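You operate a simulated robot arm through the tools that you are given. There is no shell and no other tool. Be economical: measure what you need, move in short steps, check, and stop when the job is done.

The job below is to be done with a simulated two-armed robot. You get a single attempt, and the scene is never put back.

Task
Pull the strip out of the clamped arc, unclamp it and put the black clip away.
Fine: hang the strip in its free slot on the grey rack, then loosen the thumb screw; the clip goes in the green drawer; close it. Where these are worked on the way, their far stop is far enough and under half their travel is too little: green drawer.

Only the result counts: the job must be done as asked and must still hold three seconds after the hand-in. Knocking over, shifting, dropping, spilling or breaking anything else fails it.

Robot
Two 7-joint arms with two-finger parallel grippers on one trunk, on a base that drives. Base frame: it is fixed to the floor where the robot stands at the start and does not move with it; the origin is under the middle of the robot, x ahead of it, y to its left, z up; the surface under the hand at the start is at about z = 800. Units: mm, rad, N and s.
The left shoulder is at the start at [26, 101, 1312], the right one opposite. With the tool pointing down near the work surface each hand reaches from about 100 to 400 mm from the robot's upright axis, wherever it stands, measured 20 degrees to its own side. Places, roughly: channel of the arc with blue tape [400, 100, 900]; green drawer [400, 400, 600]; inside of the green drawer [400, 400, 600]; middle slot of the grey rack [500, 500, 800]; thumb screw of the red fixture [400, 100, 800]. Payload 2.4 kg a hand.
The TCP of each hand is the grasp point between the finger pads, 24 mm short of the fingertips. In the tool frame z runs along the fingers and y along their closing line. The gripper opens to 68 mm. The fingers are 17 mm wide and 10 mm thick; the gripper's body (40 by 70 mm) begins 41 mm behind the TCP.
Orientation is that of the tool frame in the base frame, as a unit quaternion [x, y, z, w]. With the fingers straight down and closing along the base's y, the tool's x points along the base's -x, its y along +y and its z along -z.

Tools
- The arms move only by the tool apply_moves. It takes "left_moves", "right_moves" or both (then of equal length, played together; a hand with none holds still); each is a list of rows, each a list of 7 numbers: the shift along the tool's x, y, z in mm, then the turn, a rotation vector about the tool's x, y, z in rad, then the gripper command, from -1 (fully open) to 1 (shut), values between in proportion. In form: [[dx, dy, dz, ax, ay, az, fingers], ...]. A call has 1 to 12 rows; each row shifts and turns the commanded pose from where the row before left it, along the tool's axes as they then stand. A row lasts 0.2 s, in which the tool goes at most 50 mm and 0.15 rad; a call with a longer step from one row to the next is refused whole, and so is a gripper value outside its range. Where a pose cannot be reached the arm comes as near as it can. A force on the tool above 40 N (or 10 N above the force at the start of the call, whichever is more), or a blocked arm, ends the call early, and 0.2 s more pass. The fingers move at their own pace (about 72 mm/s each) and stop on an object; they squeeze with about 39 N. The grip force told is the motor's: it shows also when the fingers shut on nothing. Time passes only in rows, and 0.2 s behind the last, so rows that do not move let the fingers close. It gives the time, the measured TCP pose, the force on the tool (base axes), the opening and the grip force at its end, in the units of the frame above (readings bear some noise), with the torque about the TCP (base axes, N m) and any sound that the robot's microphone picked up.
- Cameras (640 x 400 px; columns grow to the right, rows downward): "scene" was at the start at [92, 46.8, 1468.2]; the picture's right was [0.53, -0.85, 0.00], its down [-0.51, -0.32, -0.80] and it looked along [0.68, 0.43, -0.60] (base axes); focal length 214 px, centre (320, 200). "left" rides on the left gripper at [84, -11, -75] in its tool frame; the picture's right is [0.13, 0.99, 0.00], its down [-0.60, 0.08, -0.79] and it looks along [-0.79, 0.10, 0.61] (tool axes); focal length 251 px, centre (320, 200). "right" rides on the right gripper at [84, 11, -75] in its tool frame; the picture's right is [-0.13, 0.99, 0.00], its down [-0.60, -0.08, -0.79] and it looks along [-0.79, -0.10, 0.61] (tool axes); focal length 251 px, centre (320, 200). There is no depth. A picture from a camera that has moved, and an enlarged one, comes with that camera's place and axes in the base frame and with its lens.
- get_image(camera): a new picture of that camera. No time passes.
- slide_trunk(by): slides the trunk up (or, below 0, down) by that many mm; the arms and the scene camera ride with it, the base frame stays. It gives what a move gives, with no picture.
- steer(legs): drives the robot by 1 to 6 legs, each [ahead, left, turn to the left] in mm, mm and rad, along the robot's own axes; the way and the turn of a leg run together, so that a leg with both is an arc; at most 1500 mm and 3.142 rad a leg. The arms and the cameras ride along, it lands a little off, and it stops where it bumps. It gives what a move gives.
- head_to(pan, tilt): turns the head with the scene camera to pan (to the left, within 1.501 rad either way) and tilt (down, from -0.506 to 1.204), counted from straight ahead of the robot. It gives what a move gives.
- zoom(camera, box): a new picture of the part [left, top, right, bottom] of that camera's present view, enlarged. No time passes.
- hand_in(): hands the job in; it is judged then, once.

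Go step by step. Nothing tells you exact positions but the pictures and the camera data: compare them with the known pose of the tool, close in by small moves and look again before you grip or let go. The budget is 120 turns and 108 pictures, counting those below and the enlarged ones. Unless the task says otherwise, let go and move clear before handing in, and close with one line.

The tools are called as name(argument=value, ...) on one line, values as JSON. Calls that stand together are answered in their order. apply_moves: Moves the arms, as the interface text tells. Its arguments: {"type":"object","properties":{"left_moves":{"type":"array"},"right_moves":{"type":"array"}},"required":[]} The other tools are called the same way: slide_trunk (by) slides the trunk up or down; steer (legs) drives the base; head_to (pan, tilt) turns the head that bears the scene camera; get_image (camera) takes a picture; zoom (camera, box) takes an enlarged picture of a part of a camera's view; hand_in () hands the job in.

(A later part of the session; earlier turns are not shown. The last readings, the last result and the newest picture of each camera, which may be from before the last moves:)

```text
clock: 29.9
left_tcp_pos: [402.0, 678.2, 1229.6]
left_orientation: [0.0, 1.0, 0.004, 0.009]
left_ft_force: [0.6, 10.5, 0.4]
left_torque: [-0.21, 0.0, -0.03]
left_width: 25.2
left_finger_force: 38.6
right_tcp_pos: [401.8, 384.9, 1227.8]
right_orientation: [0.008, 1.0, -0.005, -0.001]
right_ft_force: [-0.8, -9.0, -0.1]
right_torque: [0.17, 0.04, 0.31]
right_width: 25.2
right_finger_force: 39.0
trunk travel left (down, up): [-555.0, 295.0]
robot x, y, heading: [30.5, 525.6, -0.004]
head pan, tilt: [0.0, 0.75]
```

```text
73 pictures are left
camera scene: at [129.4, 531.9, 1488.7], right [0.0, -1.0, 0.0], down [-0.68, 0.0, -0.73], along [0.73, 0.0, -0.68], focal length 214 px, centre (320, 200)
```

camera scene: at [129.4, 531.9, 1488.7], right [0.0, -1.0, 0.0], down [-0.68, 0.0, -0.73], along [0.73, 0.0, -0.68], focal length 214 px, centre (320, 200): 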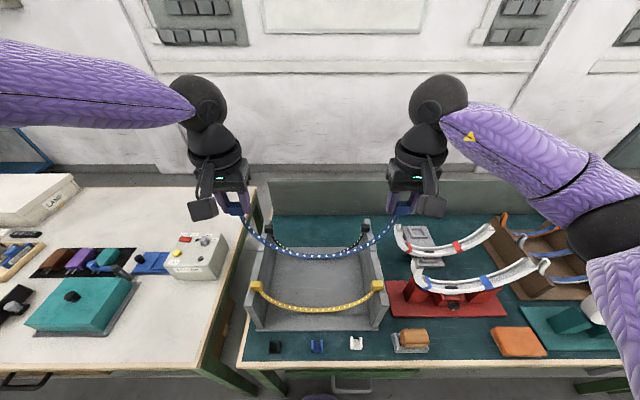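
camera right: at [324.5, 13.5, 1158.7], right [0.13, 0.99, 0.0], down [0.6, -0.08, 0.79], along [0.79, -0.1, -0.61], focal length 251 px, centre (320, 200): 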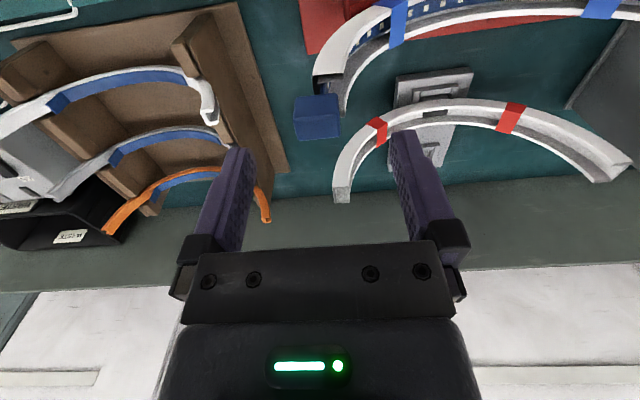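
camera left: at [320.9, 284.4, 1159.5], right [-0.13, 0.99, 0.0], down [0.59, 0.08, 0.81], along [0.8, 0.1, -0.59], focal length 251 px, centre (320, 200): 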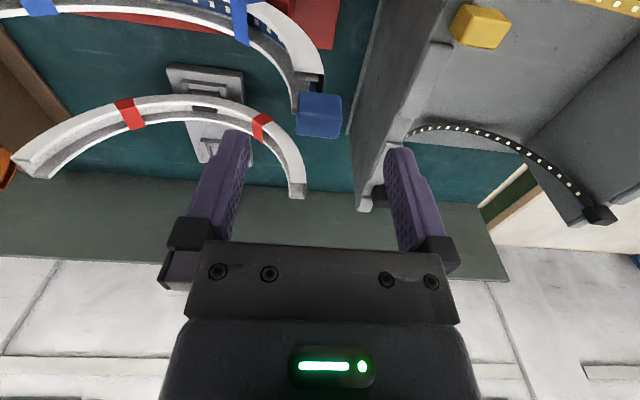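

The strip is effectively rigid, so I must keep the span at about 293. Now I look at the rack closely from here to get the slot positions.

zoom(camera="scene", box=[230, 190, 410, 340])

get_image(camera="left")

get_image(camera="right")

```text
2.67 times, centred on (320, 265) of scene
camera zoom: at [129.4, 531.9, 1488.7], right [0.0, -1.0, 0.0], down [-0.68, 0.0, -0.73], along [0.73, 0.0, -0.68], focal length 572 px, centre (320, 27)
```

zoom: 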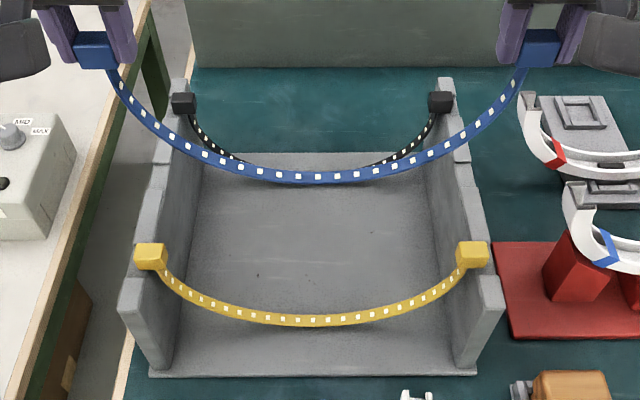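

```text
71 pictures are left
camera left: at [317.0, 667.5, 1302.6], right [-0.13, 0.99, 0.01], down [0.59, 0.07, 0.81], along [0.8, 0.11, -0.59], focal length 251 px, centre (320, 200)
```

left: 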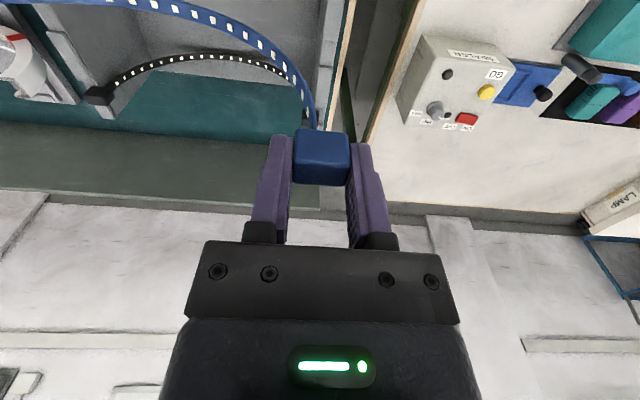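

```text
70 pictures are left
camera right: at [318.2, 398.3, 1303.5], right [0.14, 0.99, -0.01], down [0.6, -0.08, 0.79], along [0.78, -0.12, -0.61], focal length 251 px, centre (320, 200)
```

right: 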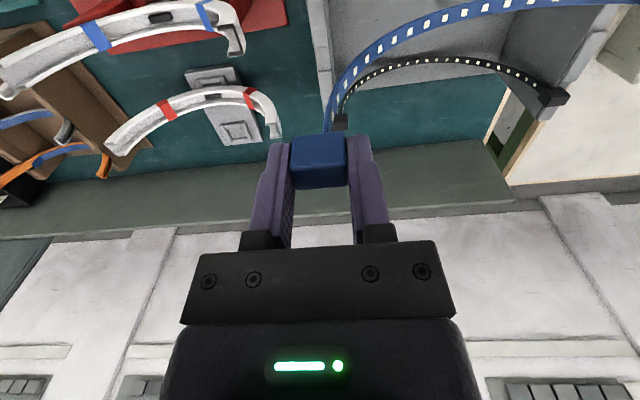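

The strips in the rack have the same 293 mm span, with the rack's mid-line at y≈538.5, block height z≈982, and slots at x≈367 and 547. I'll zoom on the walls to pin the middle notch.

zoom(camera="scene", box=[345, 210, 415, 300])

zoom(camera="scene", box=[235, 210, 305, 300])

```text
4.44 times, centred on (380, 255) of scene
camera zoom: at [129.4, 531.9, 1488.7], right [0.0, -1.0, 0.0], down [-0.68, 0.0, -0.73], along [0.73, 0.0, -0.68], focal length 953 px, centre (53, -44)
```

zoom: 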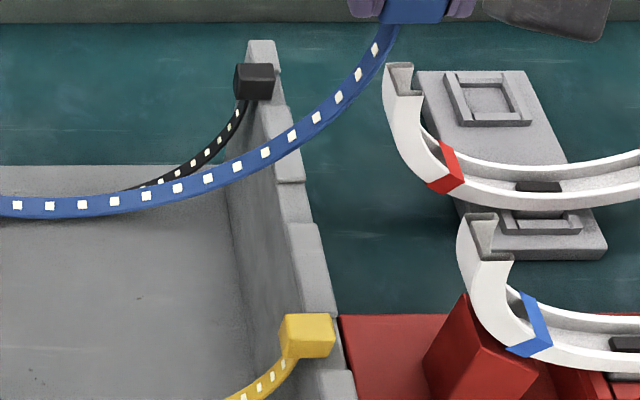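

```text
4.44 times, centred on (270, 255) of scene
camera zoom: at [129.4, 531.9, 1488.7], right [0.0, -1.0, 0.0], down [-0.68, 0.0, -0.73], along [0.73, 0.0, -0.68], focal length 953 px, centre (542, -44)
```

zoom: 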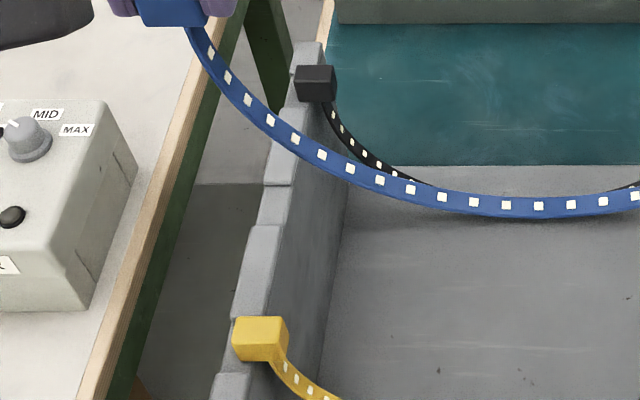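

Middle notch: x≈457, mid-line y≈538.5, rest height about TCP z≈996. I'll nudge the base, then shift both hands forward together.

steer(legs=[[25, 7, 0]])

apply_moves(left_moves=[[-10, 0, 0, 0, 0, 0, 1], [-10, 0, 0, 0, 0, 0, 1], [-10, 0, 0, 0, 0, 0, 1]], right_moves=[[-10, 0, 0, 0, 0, 0, 1], [-10, 0, 0, 0, 0, 0, 1], [-10, 0, 0, 0, 0, 0, 1]])

slide_trunk(by=-150)

get_image(camera="scene")

```text
clock: 30.8
left_tcp_pos: [426.8, 685.3, 1229.3]
left_orientation: [0.0, 1.0, 0.005, 0.009]
left_ft_force: [0.4, 0.6, -0.6]
left_torque: [-0.23, 0.02, -0.06]
left_width: 25.2
left_finger_force: 39.0
right_tcp_pos: [427.0, 391.2, 1228.0]
right_orientation: [0.007, 1.0, -0.006, -0.002]
right_ft_force: [-1.3, -0.7, -0.2]
right_torque: [0.26, 0.04, 0.35]
right_width: 25.0
right_finger_force: 38.8
trunk travel left (down, up): [-555.0, 295.0]
robot x, y, heading: [57.2, 538.3, -0.007]
head pan, tilt: [0.0, 0.75]
```

```text
clock: 31.6
left_tcp_pos: [456.6, 685.0, 1228.0]
left_orientation: [-0.001, 1.0, 0.004, 0.01]
left_ft_force: [2.0, 3.6, -0.9]
left_torque: [-0.21, -0.13, 0.22]
left_width: 25.3
left_finger_force: 38.7
right_tcp_pos: [457.5, 391.4, 1227.6]
right_orientation: [0.008, 1.0, -0.006, -0.002]
right_ft_force: [-2.1, -4.2, -0.9]
right_torque: [0.31, 0.14, 0.5]
right_width: 25.4
right_finger_force: 38.8
trunk travel left (down, up): [-555.0, 295.0]
robot x, y, heading: [55.8, 538.4, -0.003]
head pan, tilt: [0.0, 0.75]
```

```text
clock: 33.3
left_tcp_pos: [456.9, 684.9, 1080.3]
left_orientation: [0.0, 1.0, 0.005, 0.01]
left_ft_force: [1.0, -7.3, -0.5]
left_torque: [-0.26, 0.06, -0.05]
left_width: 25.1
left_finger_force: 39.3
right_tcp_pos: [456.2, 391.0, 1078.2]
right_orientation: [0.007, 1.0, -0.004, -0.001]
right_ft_force: [-0.8, 8.3, -0.1]
right_torque: [0.35, -0.12, 0.25]
right_width: 25.2
right_finger_force: 39.3
trunk travel left (down, up): [-405.0, 445.0]
robot x, y, heading: [59.3, 539.0, -0.004]
head pan, tilt: [0.0, 0.75]
```

```text
67 pictures are left
camera scene: at [168.5, 537.7, 1338.2], right [0.0, -1.0, 0.0], down [-0.68, 0.0, -0.73], along [0.73, 0.0, -0.68], focal length 214 px, centre (320, 200)
```

scene: 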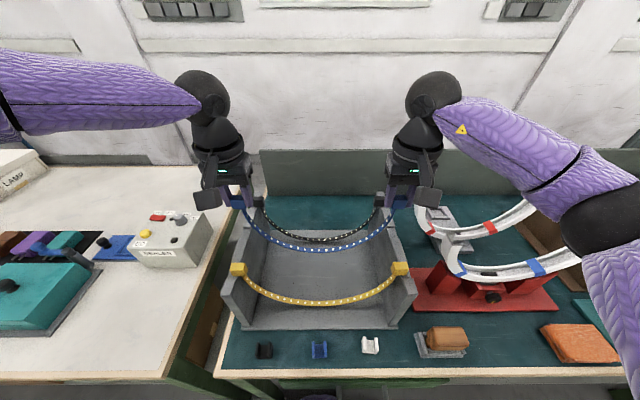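

zoom(camera="left", box=[230, 0, 430, 170])

zoom(camera="right", box=[230, 0, 430, 170])

zoom(camera="scene", box=[215, 180, 425, 340])

```text
2.35 times, centred on (330, 85) of left
camera zoom: at [371.7, 673.4, 1153.5], right [-0.13, 0.99, 0.01], down [0.59, 0.07, 0.81], along [0.8, 0.11, -0.59], focal length 592 px, centre (296, 471)
```

zoom: 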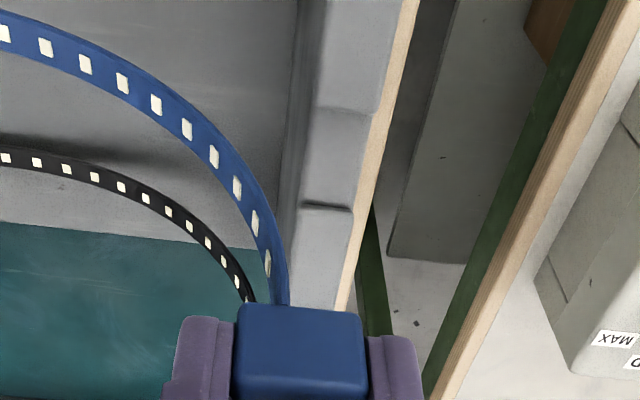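

```text
2.35 times, centred on (330, 85) of right
camera zoom: at [372.7, 404.0, 1153.5], right [0.14, 0.99, -0.01], down [0.6, -0.08, 0.79], along [0.78, -0.12, -0.61], focal length 592 px, centre (296, 471)
```

zoom: 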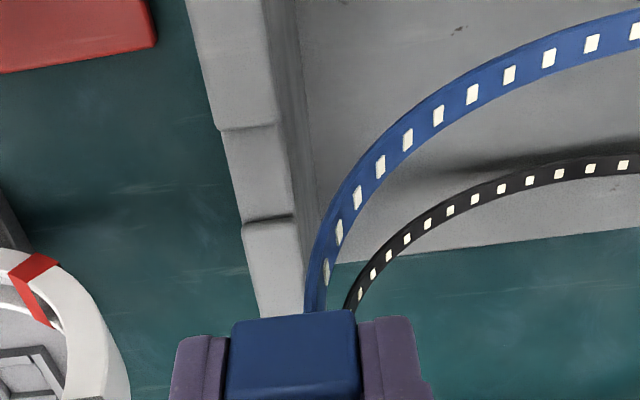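

```text
2.50 times, centred on (320, 260) of scene
camera zoom: at [168.5, 537.7, 1338.2], right [0.0, -1.0, 0.0], down [-0.68, 0.0, -0.73], along [0.73, 0.0, -0.68], focal length 536 px, centre (320, 50)
```

zoom: 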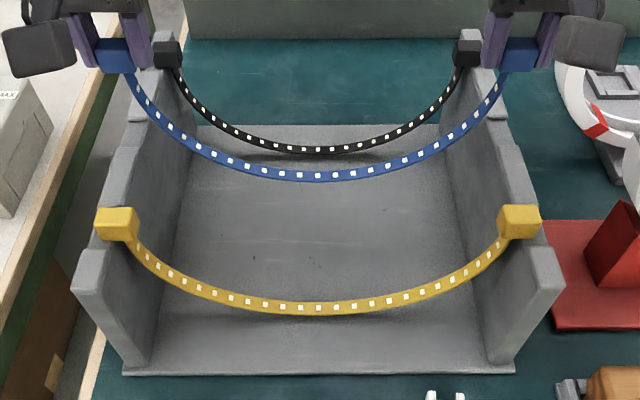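

Both wrist views put the notch centre at x≈456.4 and the mid-line at y≈538.8, matching the blocks' position. Lowering nearly to rest height.

slide_trunk(by=-70)

zoom(camera="left", box=[230, 50, 430, 220])

zoom(camera="right", box=[230, 50, 430, 220])

zoom(camera="scene", box=[215, 160, 425, 320])

```text
clock: 34.4
left_tcp_pos: [456.8, 683.6, 1009.9]
left_orientation: [0.001, 1.0, 0.004, 0.01]
left_ft_force: [0.9, -12.0, -0.5]
left_torque: [-0.38, -0.17, 0.01]
left_width: 25.2
left_finger_force: 39.0
right_tcp_pos: [455.4, 390.6, 1010.3]
right_orientation: [0.007, 1.0, -0.005, -0.001]
right_ft_force: [-0.6, 12.2, 0.1]
right_torque: [0.32, 0.15, 0.32]
right_width: 25.2
right_finger_force: 39.5
trunk travel left (down, up): [-335.0, 515.0]
robot x, y, heading: [54.9, 536.4, -0.005]
head pan, tilt: [0.0, 0.75]
```

```text
2.35 times, centred on (330, 135) of left
camera zoom: at [371.6, 673.4, 1083.4], right [-0.13, 0.99, 0.01], down [0.59, 0.07, 0.81], along [0.8, 0.11, -0.59], focal length 592 px, centre (296, 353)
```

zoom: 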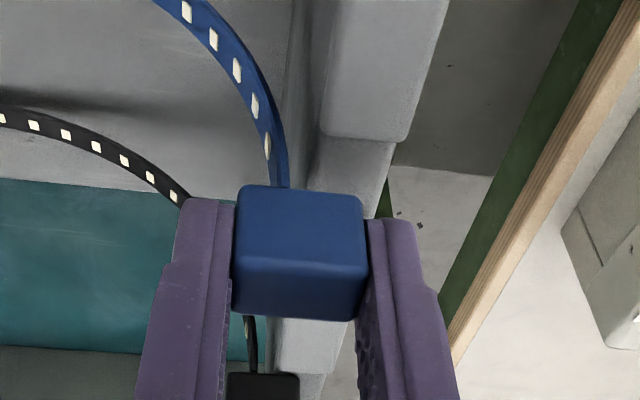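

```text
2.35 times, centred on (330, 135) of right
camera zoom: at [372.6, 403.9, 1083.5], right [0.14, 0.99, -0.01], down [0.6, -0.08, 0.79], along [0.78, -0.12, -0.61], focal length 592 px, centre (296, 353)
```

zoom: 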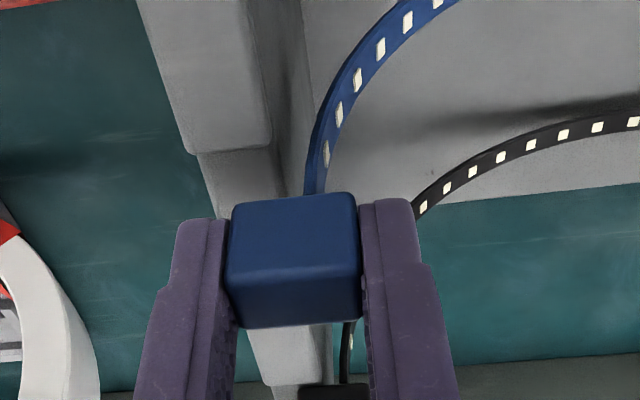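

```text
2.50 times, centred on (320, 240) of scene
camera zoom: at [179.6, 537.6, 1267.6], right [0.0, -1.0, 0.0], down [-0.68, 0.0, -0.73], along [0.73, 0.0, -0.68], focal length 536 px, centre (320, 100)
```

zoom: 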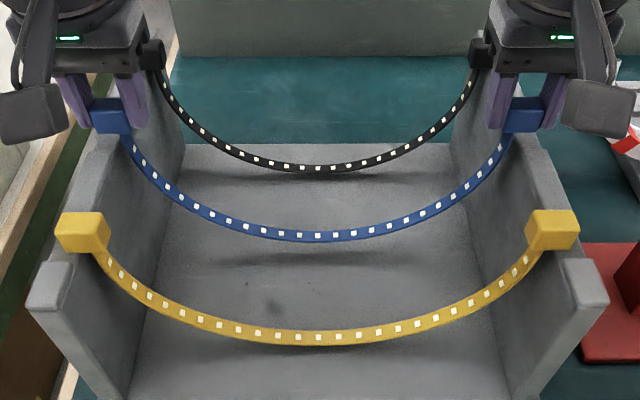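

Alignment looks right. Lowering in small steps by arm until it rests.

apply_moves(left_moves=[[0, 0, 3, 0, 0, 0, 1], [0, 0, 3, 0, 0, 0, 1], [0, 0, 2, 0, 0, 0, 1]], right_moves=[[0, 0, 3, 0, 0, 0, 1], [0, 0, 3, 0, 0, 0, 1], [0, 0, 2, 0, 0, 0, 1]])

zoom(camera="scene", box=[215, 190, 285, 260])

zoom(camera="scene", box=[360, 190, 430, 260])

```text
clock: 35.2
left_tcp_pos: [457.1, 684.3, 1003.5]
left_orientation: [0.0, 1.0, 0.004, 0.01]
left_ft_force: [1.9, -25.4, -0.4]
left_torque: [-0.49, 0.16, 0.05]
left_width: 25.0
left_finger_force: 38.7
right_tcp_pos: [456.7, 391.6, 1000.6]
right_orientation: [0.006, 1.0, -0.005, -0.001]
right_ft_force: [-1.1, 25.3, 0.0]
right_torque: [0.36, -0.14, 0.24]
right_width: 25.2
right_finger_force: 38.5
trunk travel left (down, up): [-335.0, 515.0]
robot x, y, heading: [56.2, 538.7, -0.006]
head pan, tilt: [0.0, 0.75]
```

```text
5.71 times, centred on (250, 225) of scene
camera zoom: at [179.8, 537.6, 1267.5], right [0.0, -1.0, 0.0], down [-0.68, 0.0, -0.73], along [0.73, 0.0, -0.68], focal length 1226 px, centre (720, 57)
```

zoom: 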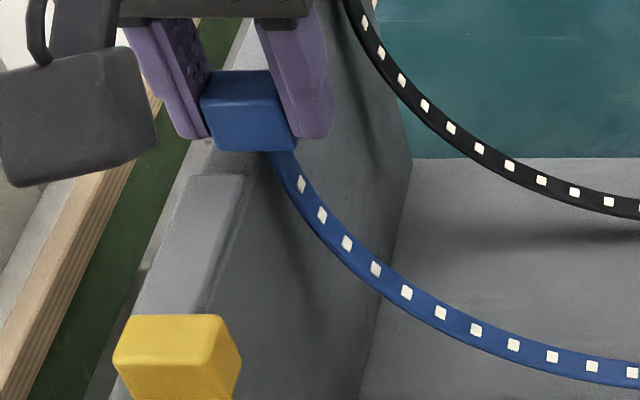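

```text
5.71 times, centred on (395, 225) of scene
camera zoom: at [179.8, 537.6, 1267.5], right [0.0, -1.0, 0.0], down [-0.68, 0.0, -0.73], along [0.73, 0.0, -0.68], focal length 1226 px, centre (-109, 57)
```

zoom: 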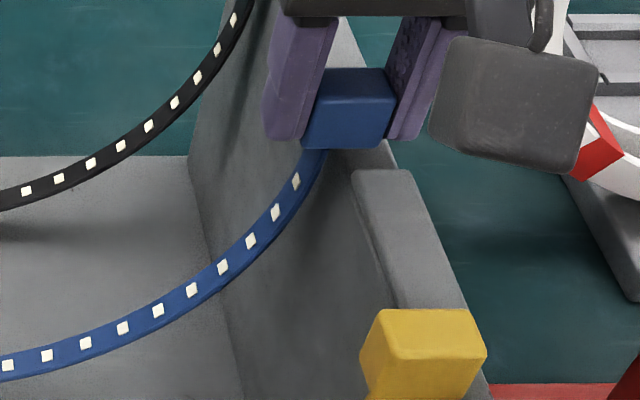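

Sideways tension has grown to 25 N, so I'll ease the hands in by under a millimetre while lowering further.

apply_moves(left_moves=[[0, -0.5, 1, 0, 0, 0, 1], [0, 0, 2, 0, 0, 0, 1], [0, 0, 2, 0, 0, 0, 1]], right_moves=[[0, 0.5, 0, 0, 0, 0, 1], [0, 0, 1, 0, 0, 0, 1], [0, 0, 2, 0, 0, 0, 1]])

```text
clock: 36.0
left_tcp_pos: [457.5, 683.9, 997.2]
left_orientation: [0.0, 1.0, 0.004, 0.01]
left_ft_force: [0.7, -24.7, 1.2]
left_torque: [-0.69, -0.2, 0.0]
left_width: 25.2
left_finger_force: 38.7
right_tcp_pos: [455.7, 391.3, 997.1]
right_orientation: [0.007, 1.0, -0.005, -0.001]
right_ft_force: [-0.5, 24.2, -1.2]
right_torque: [0.22, 0.21, 0.12]
right_width: 25.0
right_finger_force: 39.1
trunk travel left (down, up): [-335.0, 515.0]
robot x, y, heading: [56.7, 539.8, -0.006]
head pan, tilt: [0.0, 0.75]
```

apply_moves(left_moves=[[0, -0.5, 1, 0, 0, 0, 1], [0, 0, 1, 0, 0, 0, 1], [0, 0, 1, 0, 0, 0, 1]], right_moves=[[0, 0.5, 1, 0, 0, 0, 1], [0, 0, 1, 0, 0, 0, 1], [0, 0, 1, 0, 0, 0, 1]])

zoom(camera="left", box=[230, 50, 430, 220])

zoom(camera="scene", box=[215, 190, 425, 320])

```text
clock: 36.8
left_tcp_pos: [456.7, 684.9, 994.8]
left_orientation: [-0.001, 1.0, 0.006, 0.01]
left_ft_force: [0.5, -8.0, -0.7]
left_torque: [-0.46, 0.11, -0.1]
left_width: 25.2
left_finger_force: 39.2
right_tcp_pos: [456.7, 390.6, 994.6]
right_orientation: [0.008, 1.0, -0.006, -0.002]
right_ft_force: [0.3, 8.3, -0.1]
right_torque: [0.28, -0.11, 0.25]
right_width: 25.2
right_finger_force: 39.3
trunk travel left (down, up): [-335.0, 515.0]
robot x, y, heading: [52.3, 539.1, -0.002]
head pan, tilt: [0.0, 0.75]
```

```text
2.35 times, centred on (330, 135) of left
camera zoom: at [372.7, 673.2, 1067.5], right [-0.13, 0.99, 0.01], down [0.59, 0.07, 0.81], along [0.8, 0.11, -0.59], focal length 592 px, centre (296, 353)
```

zoom: 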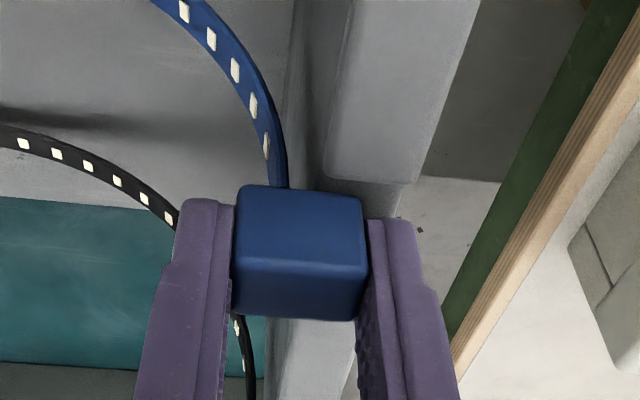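

```text
3.05 times, centred on (320, 255) of scene
camera zoom: at [179.8, 537.6, 1267.5], right [0.0, -1.0, 0.0], down [-0.68, 0.0, -0.73], along [0.73, 0.0, -0.68], focal length 654 px, centre (320, 32)
```

zoom: 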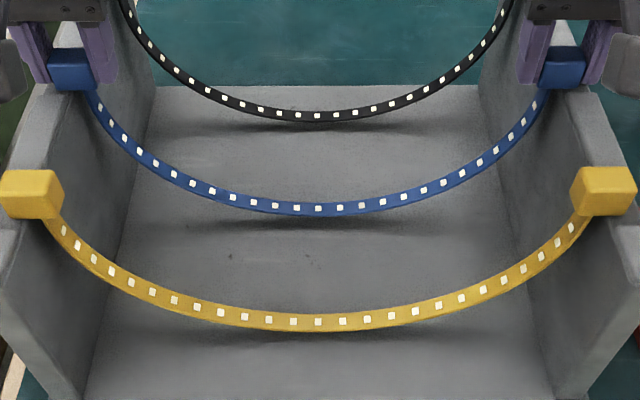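

The blue blocks still look about 5 mm above the yellow ones' height. Continuing down by feel.

apply_moves(left_moves=[[0, 0, 1, 0, 0, 0, 1], [0, 0, 1, 0, 0, 0, 1], [0, 0, 1, 0, 0, 0, 1]], right_moves=[[0, 0, 1, 0, 0, 0, 1], [0, 0, 1, 0, 0, 0, 1], [0, 0, 1, 0, 0, 0, 1]])

apply_moves(left_moves=[[0, 0, 1, 0, 0, 0, 1], [0, 0, 1, 0, 0, 0, 1]], right_moves=[[0, 0, 1, 0, 0, 0, 1], [0, 0, 1, 0, 0, 0, 1]])

```text
clock: 37.6
left_tcp_pos: [457.5, 684.6, 992.2]
left_orientation: [0.0, 1.0, 0.005, 0.011]
left_ft_force: [3.5, 7.9, 11.4]
left_torque: [-0.04, 0.39, -0.17]
left_width: 25.1
left_finger_force: 38.5
right_tcp_pos: [456.6, 390.7, 990.7]
right_orientation: [0.008, 1.0, -0.005, -0.001]
right_ft_force: [-0.7, -5.5, -0.2]
right_torque: [0.36, -0.47, 0.19]
right_width: 25.2
right_finger_force: 39.1
trunk travel left (down, up): [-335.0, 515.0]
robot x, y, heading: [55.2, 540.6, -0.002]
head pan, tilt: [0.0, 0.75]
```

```text
clock: 38.2
left_tcp_pos: [457.0, 685.3, 991.8]
left_orientation: [-0.001, 1.0, 0.004, 0.013]
left_ft_force: [9.3, 15.7, 33.6]
left_torque: [0.08, -0.16, -0.15]
left_width: 25.2
left_finger_force: 39.1
right_tcp_pos: [455.1, 390.5, 990.6]
right_orientation: [0.008, 1.0, -0.006, 0.0]
right_ft_force: [0.8, -12.8, 8.2]
right_torque: [0.08, -0.04, 0.22]
right_width: 25.0
right_finger_force: 39.1
trunk travel left (down, up): [-335.0, 515.0]
robot x, y, heading: [56.1, 536.3, -0.005]
head pan, tilt: [0.0, 0.75]
```

Both sides have made contact (upward forces). I'll take the load off slightly and check before opening.

apply_moves(left_moves=[[0, 0, -1.5, 0, 0, 0, 1], [0, 0, 0, 0, 0, 0, 1]], right_moves=[[0, 0, 0, 0, 0, 0, 1], [0, 0, 0, 0, 0, 0, 1]])

zoom(camera="left", box=[230, 50, 430, 220])

zoom(camera="right", box=[230, 50, 430, 220])

```text
clock: 38.8
left_tcp_pos: [456.3, 683.7, 991.0]
left_orientation: [0.0, 1.0, 0.005, 0.011]
left_ft_force: [8.4, 17.3, 19.8]
left_torque: [-0.04, -0.86, 0.03]
left_width: 25.2
left_finger_force: 39.0
right_tcp_pos: [454.9, 391.3, 989.8]
right_orientation: [0.008, 1.0, -0.005, -0.002]
right_ft_force: [-0.8, -18.2, 19.6]
right_torque: [0.04, 0.65, 0.46]
right_width: 25.1
right_finger_force: 38.8
trunk travel left (down, up): [-335.0, 515.0]
robot x, y, heading: [54.9, 539.5, -0.006]
head pan, tilt: [0.0, 0.75]
```

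```text
2.35 times, centred on (330, 135) of left
camera zoom: at [371.2, 672.9, 1064.1], right [-0.13, 0.99, 0.01], down [0.59, 0.07, 0.81], along [0.8, 0.11, -0.59], focal length 592 px, centre (296, 353)
```

zoom: 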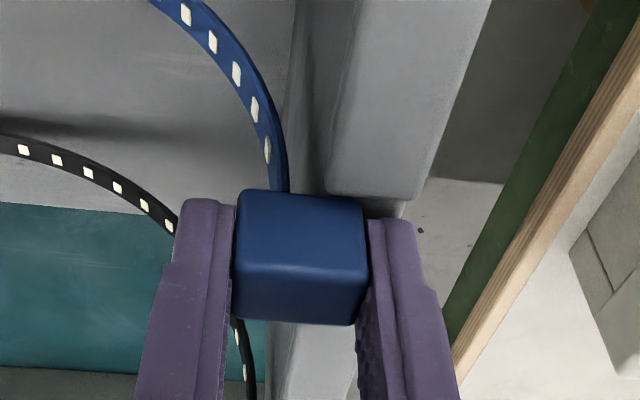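

```text
2.35 times, centred on (330, 135) of right
camera zoom: at [371.9, 404.0, 1065.2], right [0.14, 0.99, -0.01], down [0.6, -0.08, 0.79], along [0.78, -0.12, -0.61], focal length 592 px, centre (296, 353)
```

zoom: 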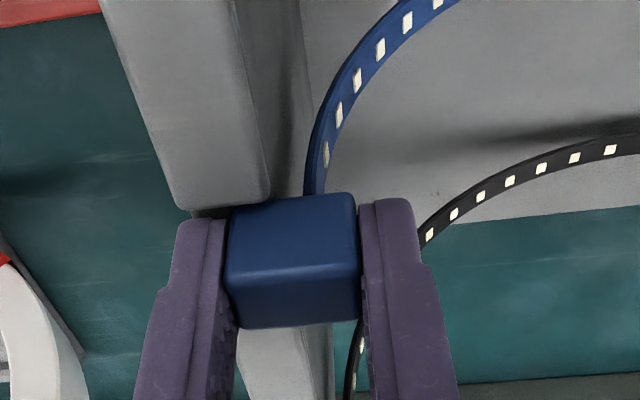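

Block bottoms are inside the notches (front edge x≈446, notch edge 440) and resting. Opening both hands together, partially.

apply_moves(left_moves=[[0, 0, 0, 0, 0, 0, -0.1], [0, 0, 0, 0, 0, 0, -0.1], [0, 0, 0, 0, 0, 0, -0.1]], right_moves=[[0, 0, 0, 0, 0, 0, -0.1], [0, 0, 0, 0, 0, 0, -0.1], [0, 0, 0, 0, 0, 0, -0.1]])

zoom(camera="scene", box=[215, 190, 425, 320])

zoom(camera="left", box=[230, 50, 430, 220])

zoom(camera="right", box=[230, 50, 430, 220])

```text
clock: 39.6
left_tcp_pos: [456.0, 683.6, 989.4]
left_orientation: [0.0, 1.0, 0.004, 0.009]
left_ft_force: [-0.4, 0.6, 0.6]
left_torque: [0.01, 0.04, 0.0]
left_width: 37.4
left_finger_force: 0.2
right_tcp_pos: [455.2, 391.3, 989.7]
right_orientation: [0.007, 1.0, -0.005, -0.002]
right_ft_force: [-1.8, 6.0, 6.8]
right_torque: [0.02, 0.02, 0.01]
right_width: 33.2
right_finger_force: 0.0
trunk travel left (down, up): [-335.0, 515.0]
robot x, y, heading: [53.9, 533.2, -0.006]
head pan, tilt: [0.0, 0.75]
```

```text
3.05 times, centred on (320, 255) of scene
camera zoom: at [179.0, 538.7, 1267.5], right [0.0, -1.0, 0.0], down [-0.68, 0.0, -0.73], along [0.73, 0.0, -0.68], focal length 654 px, centre (320, 32)
```

zoom: 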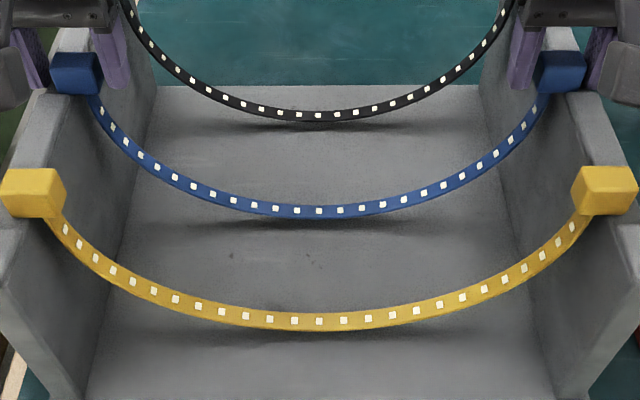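

```text
2.35 times, centred on (330, 135) of left
camera zoom: at [371.4, 673.7, 1063.6], right [-0.13, 0.99, 0.01], down [0.59, 0.07, 0.81], along [0.8, 0.11, -0.59], focal length 592 px, centre (296, 353)
```

zoom: 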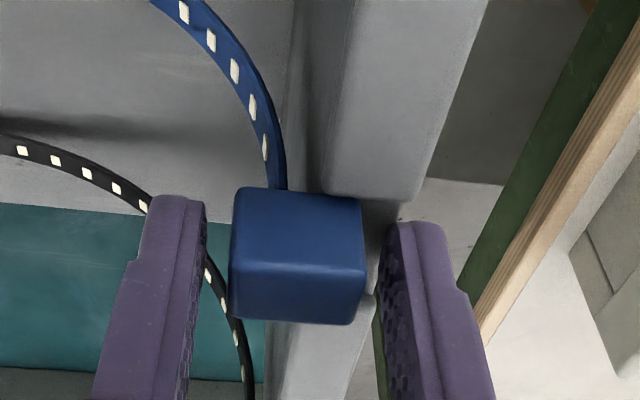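

```text
2.35 times, centred on (330, 135) of right
camera zoom: at [372.3, 405.3, 1064.4], right [0.14, 0.99, -0.01], down [0.61, -0.08, 0.79], along [0.78, -0.12, -0.61], focal length 592 px, centre (296, 353)
```

zoom: 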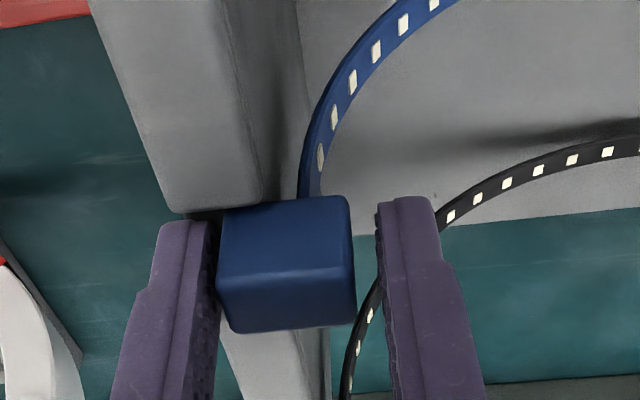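

The strip rests in the slot on both sides. I'll centre the right hand away from the block, open a bit more and lift both straight up.

apply_moves(left_moves=[[0, 0, 0, 0, 0, 0, -0.35], [0, 0, 0, 0, 0, 0, -0.35], [0, 0, -15, 0, 0, 0, -0.35], [0, 0, -25, 0, 0, 0, -0.35], [0, 0, -40, 0, 0, 0, -0.35], [0, 0, -40, 0, 0, 0, -0.35]], right_moves=[[0, -3, 0, 0, 0, 0, -0.35], [0, 0, 0, 0, 0, 0, -0.35], [0, 0, -15, 0, 0, 0, -0.35], [0, 0, -25, 0, 0, 0, -0.35], [0, 0, -40, 0, 0, 0, -0.35], [0, 0, -40, 0, 0, 0, -0.35]])

get_image(camera="scene")

```text
clock: 41.0
left_tcp_pos: [453.6, 683.6, 1110.8]
left_orientation: [0.0, 1.0, 0.004, 0.01]
left_ft_force: [-0.9, -0.1, 0.7]
left_torque: [0.01, -0.02, -0.02]
left_width: 46.0
left_finger_force: 0.0
right_tcp_pos: [456.0, 391.0, 1112.1]
right_orientation: [0.006, 1.0, -0.005, -0.002]
right_ft_force: [0.4, 0.0, 0.0]
right_torque: [0.04, -0.03, 0.0]
right_width: 46.1
right_finger_force: 0.1
trunk travel left (down, up): [-335.0, 515.0]
robot x, y, heading: [57.2, 537.3, -0.007]
head pan, tilt: [0.0, 0.75]
```

```text
51 pictures are left
camera scene: at [179.6, 537.8, 1267.5], right [0.0, -1.0, 0.0], down [-0.68, 0.0, -0.73], along [0.73, 0.0, -0.68], focal length 214 px, centre (320, 200)
```

scene: 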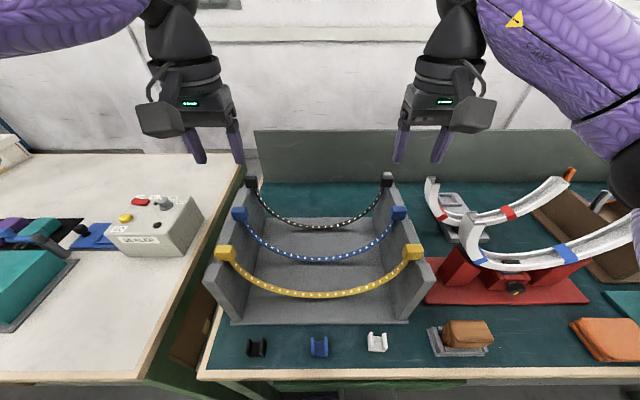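

The strip hangs in the middle slot like its neighbours. Next is the thumb screw, near (362, 148, 862). I'll lift the hands, then drive right so the left hand faces it.

apply_moves(left_moves=[[20, 0, -20, 0, 0, 0, -0.35], [25, 0, -20, 0, 0, 0, -0.35], [25, 0, -20, 0, 0, 0, -0.35], [25, 0, 0, 0, 0, 0, -0.35]], right_moves=[[20, 0, -20, 0, 0, 0, -1], [25, 0, -20, 0, 0, 0, -1], [25, 0, -20, 0, 0, 0, -1], [25, 0, -20, 0, 0, 0, -1]])

steer(legs=[[0, -500, 0]])

head_to(pan=0.35, tilt=0.95)

get_image(camera="scene")

```text
clock: 42.0
left_tcp_pos: [357.6, 682.0, 1169.6]
left_orientation: [0.0, 1.0, 0.005, 0.009]
left_ft_force: [0.3, -0.1, -0.5]
left_torque: [0.01, 0.0, 0.0]
left_width: 45.9
left_finger_force: 0.1
right_tcp_pos: [362.6, 394.0, 1191.4]
right_orientation: [0.008, 1.0, -0.006, -0.002]
right_ft_force: [0.1, 0.2, 0.4]
right_torque: [-0.02, 0.03, -0.01]
right_width: 68.1
right_finger_force: 0.2
trunk travel left (down, up): [-335.0, 515.0]
robot x, y, heading: [58.8, 535.9, -0.008]
head pan, tilt: [0.0, 0.75]
```

```text
clock: 44.9
left_tcp_pos: [353.3, 183.2, 1170.0]
left_orientation: [0.003, 1.0, 0.004, 0.009]
left_ft_force: [0.3, -0.9, -0.8]
left_torque: [-0.04, 0.02, -0.02]
left_width: 46.0
left_finger_force: 0.0
right_tcp_pos: [357.7, -107.6, 1191.2]
right_orientation: [0.011, 1.0, -0.005, -0.002]
right_ft_force: [-0.5, -0.2, 0.1]
right_torque: [-0.02, -0.03, 0.0]
right_width: 68.0
right_finger_force: 0.1
trunk travel left (down, up): [-335.0, 515.0]
robot x, y, heading: [53.7, 40.2, -0.013]
head pan, tilt: [0.0, 0.75]
```

```text
clock: 45.8
left_tcp_pos: [355.4, 182.4, 1169.3]
left_orientation: [0.003, 1.0, 0.004, 0.009]
left_ft_force: [-0.8, 0.6, 0.0]
left_torque: [0.02, -0.04, 0.04]
left_width: 45.8
left_finger_force: 0.0
right_tcp_pos: [356.1, -107.0, 1190.6]
right_orientation: [0.011, 1.0, -0.006, -0.001]
right_ft_force: [0.0, 0.6, -0.3]
right_torque: [-0.01, -0.03, 0.0]
right_width: 67.8
right_finger_force: 0.0
trunk travel left (down, up): [-335.0, 515.0]
robot x, y, heading: [57.7, 44.1, -0.018]
head pan, tilt: [0.351, 0.949]
```

```text
50 pictures are left
camera scene: at [161.2, 64.3, 1252.0], right [0.33, -0.94, 0.0], down [-0.77, -0.27, -0.58], along [0.55, 0.19, -0.81], focal length 214 px, centre (320, 200)
```

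scene: 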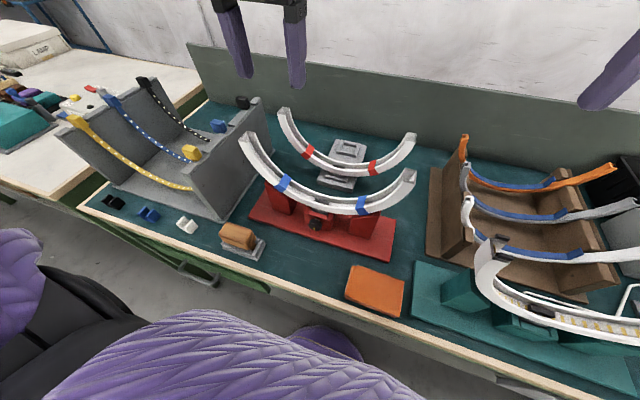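

zoom(camera="scene", box=[270, 190, 360, 260])

```text
5.71 times, centred on (315, 225) of scene
camera zoom: at [161.2, 64.3, 1252.0], right [0.33, -0.94, 0.0], down [-0.77, -0.27, -0.58], along [0.55, 0.19, -0.81], focal length 1226 px, centre (349, 57)
```

zoom: 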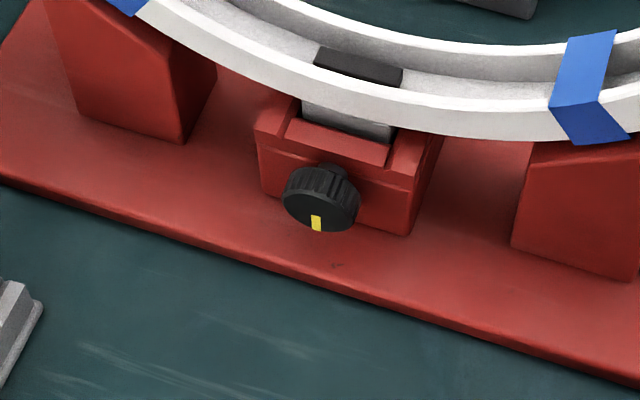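

Knob centre is about (363, 146, 860), facing the robot, with the yellow mark pointing down. I'll lower the trunk a bit, bring the left hand in front of it, and pitch the fingers forward by 0.5 rad.

slide_trunk(by=-60)

apply_moves(left_moves=[[5, -12, 35, 0, 0, 0, -0.35], [5, -12, 35, 0, 0, 0, -0.35], [5, -12, 35, 0, 0, 0, -0.35], [0, 0, 0, 0, -0.125, 0, -0.35], [0, 0, 0, 0, -0.125, 0, -0.35], [0, 0, 0, 0, -0.125, 0, -0.35], [0, 0, 0, 0, -0.125, 0, -0.35]])

```text
clock: 46.8
left_tcp_pos: [354.2, 182.6, 1110.4]
left_orientation: [0.003, 1.0, 0.005, 0.009]
left_ft_force: [0.5, 0.6, -0.5]
left_torque: [-0.03, -0.03, 0.04]
left_width: 46.0
left_finger_force: 0.0
right_tcp_pos: [357.2, -107.8, 1130.9]
right_orientation: [0.011, 1.0, -0.005, -0.002]
right_ft_force: [-0.7, 0.1, 0.1]
right_torque: [0.0, 0.02, -0.03]
right_width: 67.8
right_finger_force: 0.0
trunk travel left (down, up): [-275.0, 575.0]
robot x, y, heading: [50.7, 37.5, -0.017]
head pan, tilt: [0.351, 0.949]
```

```text
clock: 48.4
left_tcp_pos: [347.8, 146.3, 1008.9]
left_orientation: [0.004, 0.967, 0.003, 0.257]
left_ft_force: [-0.2, 0.2, -0.9]
left_torque: [-0.03, -0.03, -0.01]
left_width: 46.1
left_finger_force: 0.0
left hand out of reach, approached as far as the arm can: row 7
right_tcp_pos: [356.8, -106.7, 1130.8]
right_orientation: [0.012, 1.0, -0.005, -0.002]
right_ft_force: [-0.8, -0.7, 0.0]
right_torque: [0.0, 0.01, 0.0]
right_width: 68.0
right_finger_force: 0.1
trunk travel left (down, up): [-275.0, 575.0]
robot x, y, heading: [51.5, 38.8, -0.015]
head pan, tilt: [0.351, 0.949]
```

The left arm hits its posture limit with that pitch. The right arm has been freer, so I'll park the left hand high and bring the right hand to the screw instead.

apply_moves(left_moves=[[0, 0, -20, 0, 0.13, 0, -0.35], [0, 0, -20, 0, 0.13, 0, -0.35], [0, 0, -20, 0, 0.13, 0, -0.35], [0, 0, -30, 0, 0.13, 0, -0.35], [0, 20, -45, 0, 0, 0, -0.35], [0, 20, -45, 0, 0, 0, -0.35]])

steer(legs=[[0, 235, 0.015]])

apply_moves(right_moves=[[5, 0, 30, 0, 0, 0, -0.35], [5, 0, 30, 0, 0, 0, -0.35], [5, 0, 30, 0, 0, 0, -0.35], [0, 0, 0, 0, -0.125, 0, -0.35], [0, 0, 0, 0, -0.125, 0, -0.35], [0, 0, 0, 0, -0.125, 0, -0.35], [0, 0, 0, 0, -0.125, 0, -0.35]])

```text
clock: 49.8
left_tcp_pos: [320.9, 183.9, 1183.9]
left_orientation: [0.003, 1.0, 0.005, -0.001]
left_ft_force: [-0.6, 0.5, 0.9]
left_torque: [0.0, -0.01, 0.0]
left_width: 46.2
left_finger_force: 0.1
right_tcp_pos: [357.8, -106.2, 1130.7]
right_orientation: [0.012, 1.0, -0.006, -0.002]
right_ft_force: [-0.7, -0.1, -0.8]
right_torque: [0.03, 0.05, 0.0]
right_width: 68.0
right_finger_force: 0.1
trunk travel left (down, up): [-275.0, 575.0]
robot x, y, heading: [47.4, 40.6, -0.014]
head pan, tilt: [0.351, 0.949]
```

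```text
clock: 51.5
left_tcp_pos: [321.3, 424.6, 1183.2]
left_orientation: [-0.002, 1.0, 0.004, 0.0]
left_ft_force: [-0.3, 0.1, -0.2]
left_torque: [0.02, 0.01, 0.01]
left_width: 45.9
left_finger_force: 0.1
right_tcp_pos: [361.3, 136.1, 1131.5]
right_orientation: [0.006, 1.0, -0.005, -0.001]
right_ft_force: [0.4, 0.5, 0.9]
right_torque: [0.02, 0.01, 0.0]
right_width: 68.0
right_finger_force: 0.1
trunk travel left (down, up): [-275.0, 575.0]
robot x, y, heading: [53.3, 276.6, -0.001]
head pan, tilt: [0.351, 0.949]
```

```text
clock: 53.1
left_tcp_pos: [321.4, 424.7, 1182.6]
left_orientation: [-0.003, 1.0, 0.005, -0.001]
left_ft_force: [-0.5, -0.2, 0.6]
left_torque: [0.03, 0.0, -0.01]
left_width: 45.9
left_finger_force: 0.0
right_tcp_pos: [344.8, 133.8, 1040.9]
right_orientation: [0.004, 0.969, -0.006, 0.247]
right_ft_force: [-0.4, 0.1, -1.0]
right_torque: [0.0, -0.02, -0.01]
right_width: 45.9
right_finger_force: 0.0
trunk travel left (down, up): [-275.0, 575.0]
robot x, y, heading: [50.7, 275.4, 0.005]
head pan, tilt: [0.351, 0.949]
```

apply_moves(right_moves=[[18.7, 3, 34.2, 0, 0, 0, -0.35], [18.7, 3, 34.2, 0, 0, 0, -0.35], [18.7, 3, 34.2, 0, 0, 0, -0.35], [14, 3, 26, 0, 0, 0, -0.35]])

head_to(pan=-0.5, tilt=0.95)

get_image(camera="scene")

get_image(camera="right")

```text
clock: 54.1
left_tcp_pos: [321.3, 425.0, 1183.4]
left_orientation: [-0.003, 1.0, 0.005, 0.0]
left_ft_force: [-0.3, -0.3, 0.3]
left_torque: [0.01, 0.03, 0.0]
left_width: 45.7
left_finger_force: 0.1
right_tcp_pos: [372.9, 150.7, 903.1]
right_orientation: [0.004, 0.969, -0.006, 0.245]
right_ft_force: [0.8, -0.4, -0.6]
right_torque: [0.02, 0.01, -0.01]
right_width: 46.0
right_finger_force: 0.1
right hand out of reach, approached as far as the arm can: row 1, 2, 3
trunk travel left (down, up): [-275.0, 575.0]
robot x, y, heading: [49.5, 276.3, 0.001]
head pan, tilt: [0.351, 0.949]
```

```text
clock: 55.3
left_tcp_pos: [321.6, 425.5, 1182.4]
left_orientation: [-0.003, 1.0, 0.004, 0.001]
left_ft_force: [0.2, 0.1, -0.1]
left_torque: [-0.01, -0.01, 0.01]
left_width: 46.0
left_finger_force: 0.1
right_tcp_pos: [372.9, 150.2, 903.5]
right_orientation: [0.005, 0.969, -0.007, 0.245]
right_ft_force: [0.1, -0.1, 0.2]
right_torque: [-0.01, -0.01, 0.0]
right_width: 46.1
right_finger_force: 0.1
trunk travel left (down, up): [-275.0, 575.0]
robot x, y, heading: [51.2, 278.1, -0.004]
head pan, tilt: [-0.499, 0.949]
```

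```text
48 pictures are left
camera scene: at [169.8, 243.9, 1191.3], right [-0.48, -0.88, 0.0], down [-0.71, 0.39, -0.58], along [0.51, -0.28, -0.81], focal length 214 px, centre (320, 200)
```

scene: 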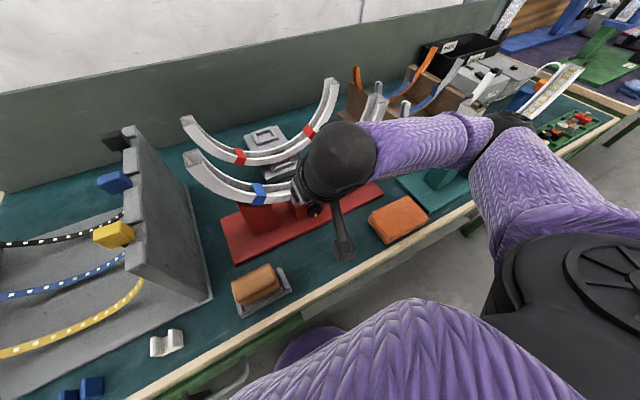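

```text
47 pictures are left
camera right: at [263.7, 162.6, 929.0], right [0.12, 0.99, 0.05], down [0.15, -0.07, 0.99], along [0.98, -0.11, -0.16], focal length 251 px, centre (320, 200)
```

right: 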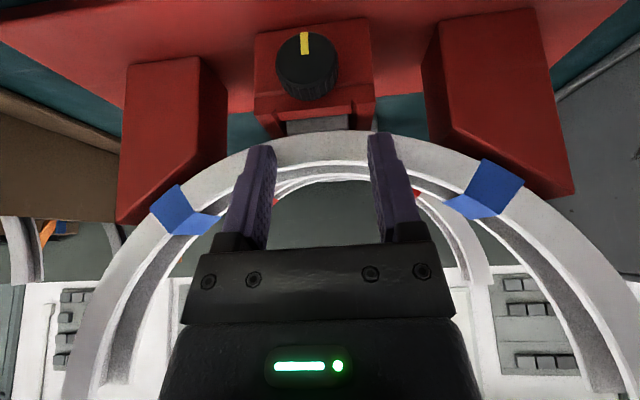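

The screw shows clearly in the wrist view at about (360, 149, 858). The arm is folding too tightly, so I'll back the base off and extend the hand instead.

steer(legs=[[-90, 0, 0]])

apply_moves(right_moves=[[18, -1, 17, 0, 0, 0, -0.35], [0, 0, 0, 0, 0, 0, -0.35]])

get_image(camera="right")

```text
clock: 56.4
left_tcp_pos: [230.6, 425.3, 1183.8]
left_orientation: [-0.003, 1.0, 0.004, 0.0]
left_ft_force: [-0.6, 0.0, 0.6]
left_torque: [0.02, -0.04, -0.01]
left_width: 45.5
left_finger_force: 0.1
right_tcp_pos: [282.3, 149.2, 903.9]
right_orientation: [0.004, 0.97, -0.007, 0.245]
right_ft_force: [0.0, -0.9, -0.1]
right_torque: [0.01, 0.04, 0.05]
right_width: 45.8
right_finger_force: 0.0
trunk travel left (down, up): [-275.0, 575.0]
robot x, y, heading: [-38.9, 277.6, 0.005]
head pan, tilt: [-0.499, 0.949]
```

```text
clock: 57.0
left_tcp_pos: [229.7, 425.8, 1183.5]
left_orientation: [-0.003, 1.0, 0.005, 0.0]
left_ft_force: [1.7, 0.6, 0.3]
left_torque: [0.03, -0.02, 0.02]
left_width: 45.9
left_finger_force: 0.0
right_tcp_pos: [279.9, 150.2, 880.4]
right_orientation: [0.004, 0.97, -0.006, 0.244]
right_ft_force: [0.9, -0.6, 0.6]
right_torque: [-0.03, -0.02, -0.03]
right_width: 45.8
right_finger_force: 0.1
right hand out of reach, approached as far as the arm can: row 1
trunk travel left (down, up): [-275.0, 575.0]
robot x, y, heading: [-34.0, 277.2, 0.004]
head pan, tilt: [-0.499, 0.949]
```

```text
46 pictures are left
camera right: at [170.5, 162.3, 905.2], right [0.12, 0.99, 0.05], down [0.15, -0.07, 0.99], along [0.98, -0.11, -0.16], focal length 251 px, centre (320, 200)
```

right: 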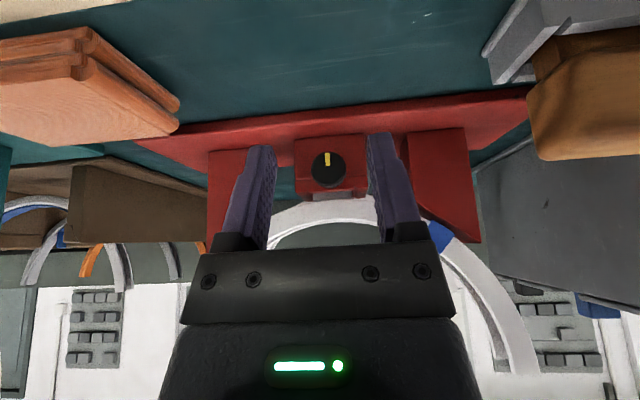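

apply_moves(right_moves=[[-17, 0, 14, 0, 0, 0, -0.35], [-17, 0, 15, 0, 0, 0, -0.35], [-16, -1, 14, 0, 0, 0, -0.35], [0, 0, 0, 0, 0, 0, -0.35]])

get_image(camera="right")

```text
clock: 58.0
left_tcp_pos: [230.2, 425.4, 1183.4]
left_orientation: [-0.004, 1.0, 0.004, 0.0]
left_ft_force: [0.3, -0.4, -0.5]
left_torque: [-0.03, -0.02, 0.01]
left_width: 45.8
left_finger_force: 0.0
right_tcp_pos: [344.1, 148.2, 865.3]
right_orientation: [0.003, 0.969, -0.007, 0.245]
right_ft_force: [-0.1, -0.3, 0.3]
right_torque: [-0.01, 0.01, 0.0]
right_width: 45.7
right_finger_force: 0.1
trunk travel left (down, up): [-275.0, 575.0]
robot x, y, heading: [-36.0, 276.7, 0.001]
head pan, tilt: [-0.499, 0.949]
```

```text
45 pictures are left
camera right: at [234.8, 161.1, 890.5], right [0.12, 0.99, 0.05], down [0.15, -0.07, 0.99], along [0.98, -0.11, -0.16], focal length 251 px, centre (320, 200)
```

right: 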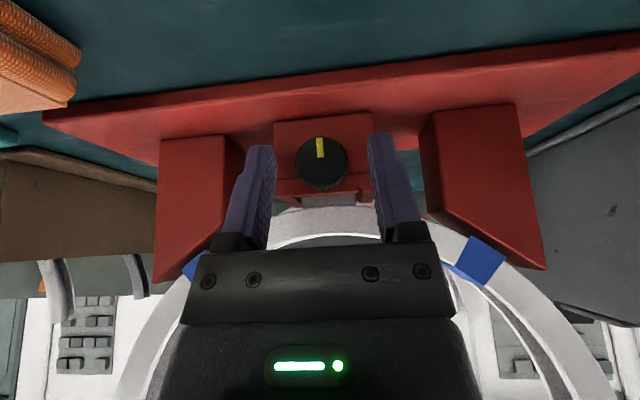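

Combining views, the knob face is at about (368, 148.5, 848), radius about 14. Moving the fingers around it.

apply_moves(right_moves=[[-5, 0, 9, 0, 0, 0, -0.35], [-5, 0, 9, 0, 0, 0, -0.35], [-4.5, 0, 9, 0, 0, 0, -0.35], [0, 0, 0, 0, 0, 0, -0.35]])

get_image(camera="right")

```text
clock: 58.9
left_tcp_pos: [222.8, 424.8, 1183.7]
left_orientation: [-0.003, 1.0, 0.005, 0.002]
left_ft_force: [-0.2, -0.5, -0.5]
left_torque: [-0.02, -0.01, -0.03]
left_width: 45.9
left_finger_force: 0.1
right_tcp_pos: [362.6, 149.1, 852.5]
right_orientation: [0.002, 0.969, -0.004, 0.247]
right_ft_force: [-31.0, -2.7, 26.3]
right_torque: [0.75, 0.02, 0.7]
right_width: 43.8
right_finger_force: 0.0
trunk travel left (down, up): [-275.0, 575.0]
robot x, y, heading: [-38.4, 276.3, -0.001]
head pan, tilt: [-0.499, 0.949]
stopped in row 4 (right hand): the force on the tool passed its limit at 44 N (the readings are from after the stop); the commanded pose is now the measured one
```

```text
44 pictures are left
camera right: at [252.9, 160.6, 877.5], right [0.12, 0.99, 0.06], down [0.15, -0.07, 0.99], along [0.98, -0.11, -0.16], focal length 251 px, centre (320, 200)
```

right: 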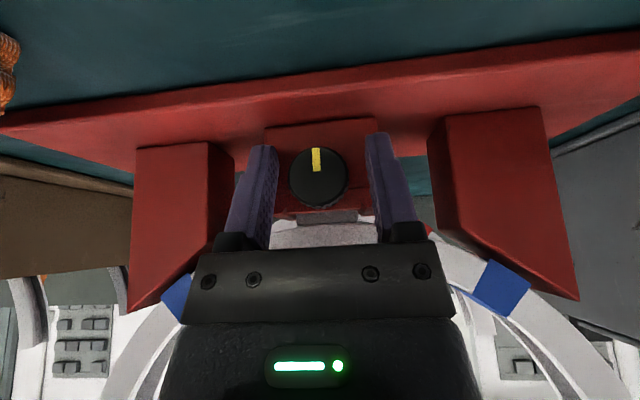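

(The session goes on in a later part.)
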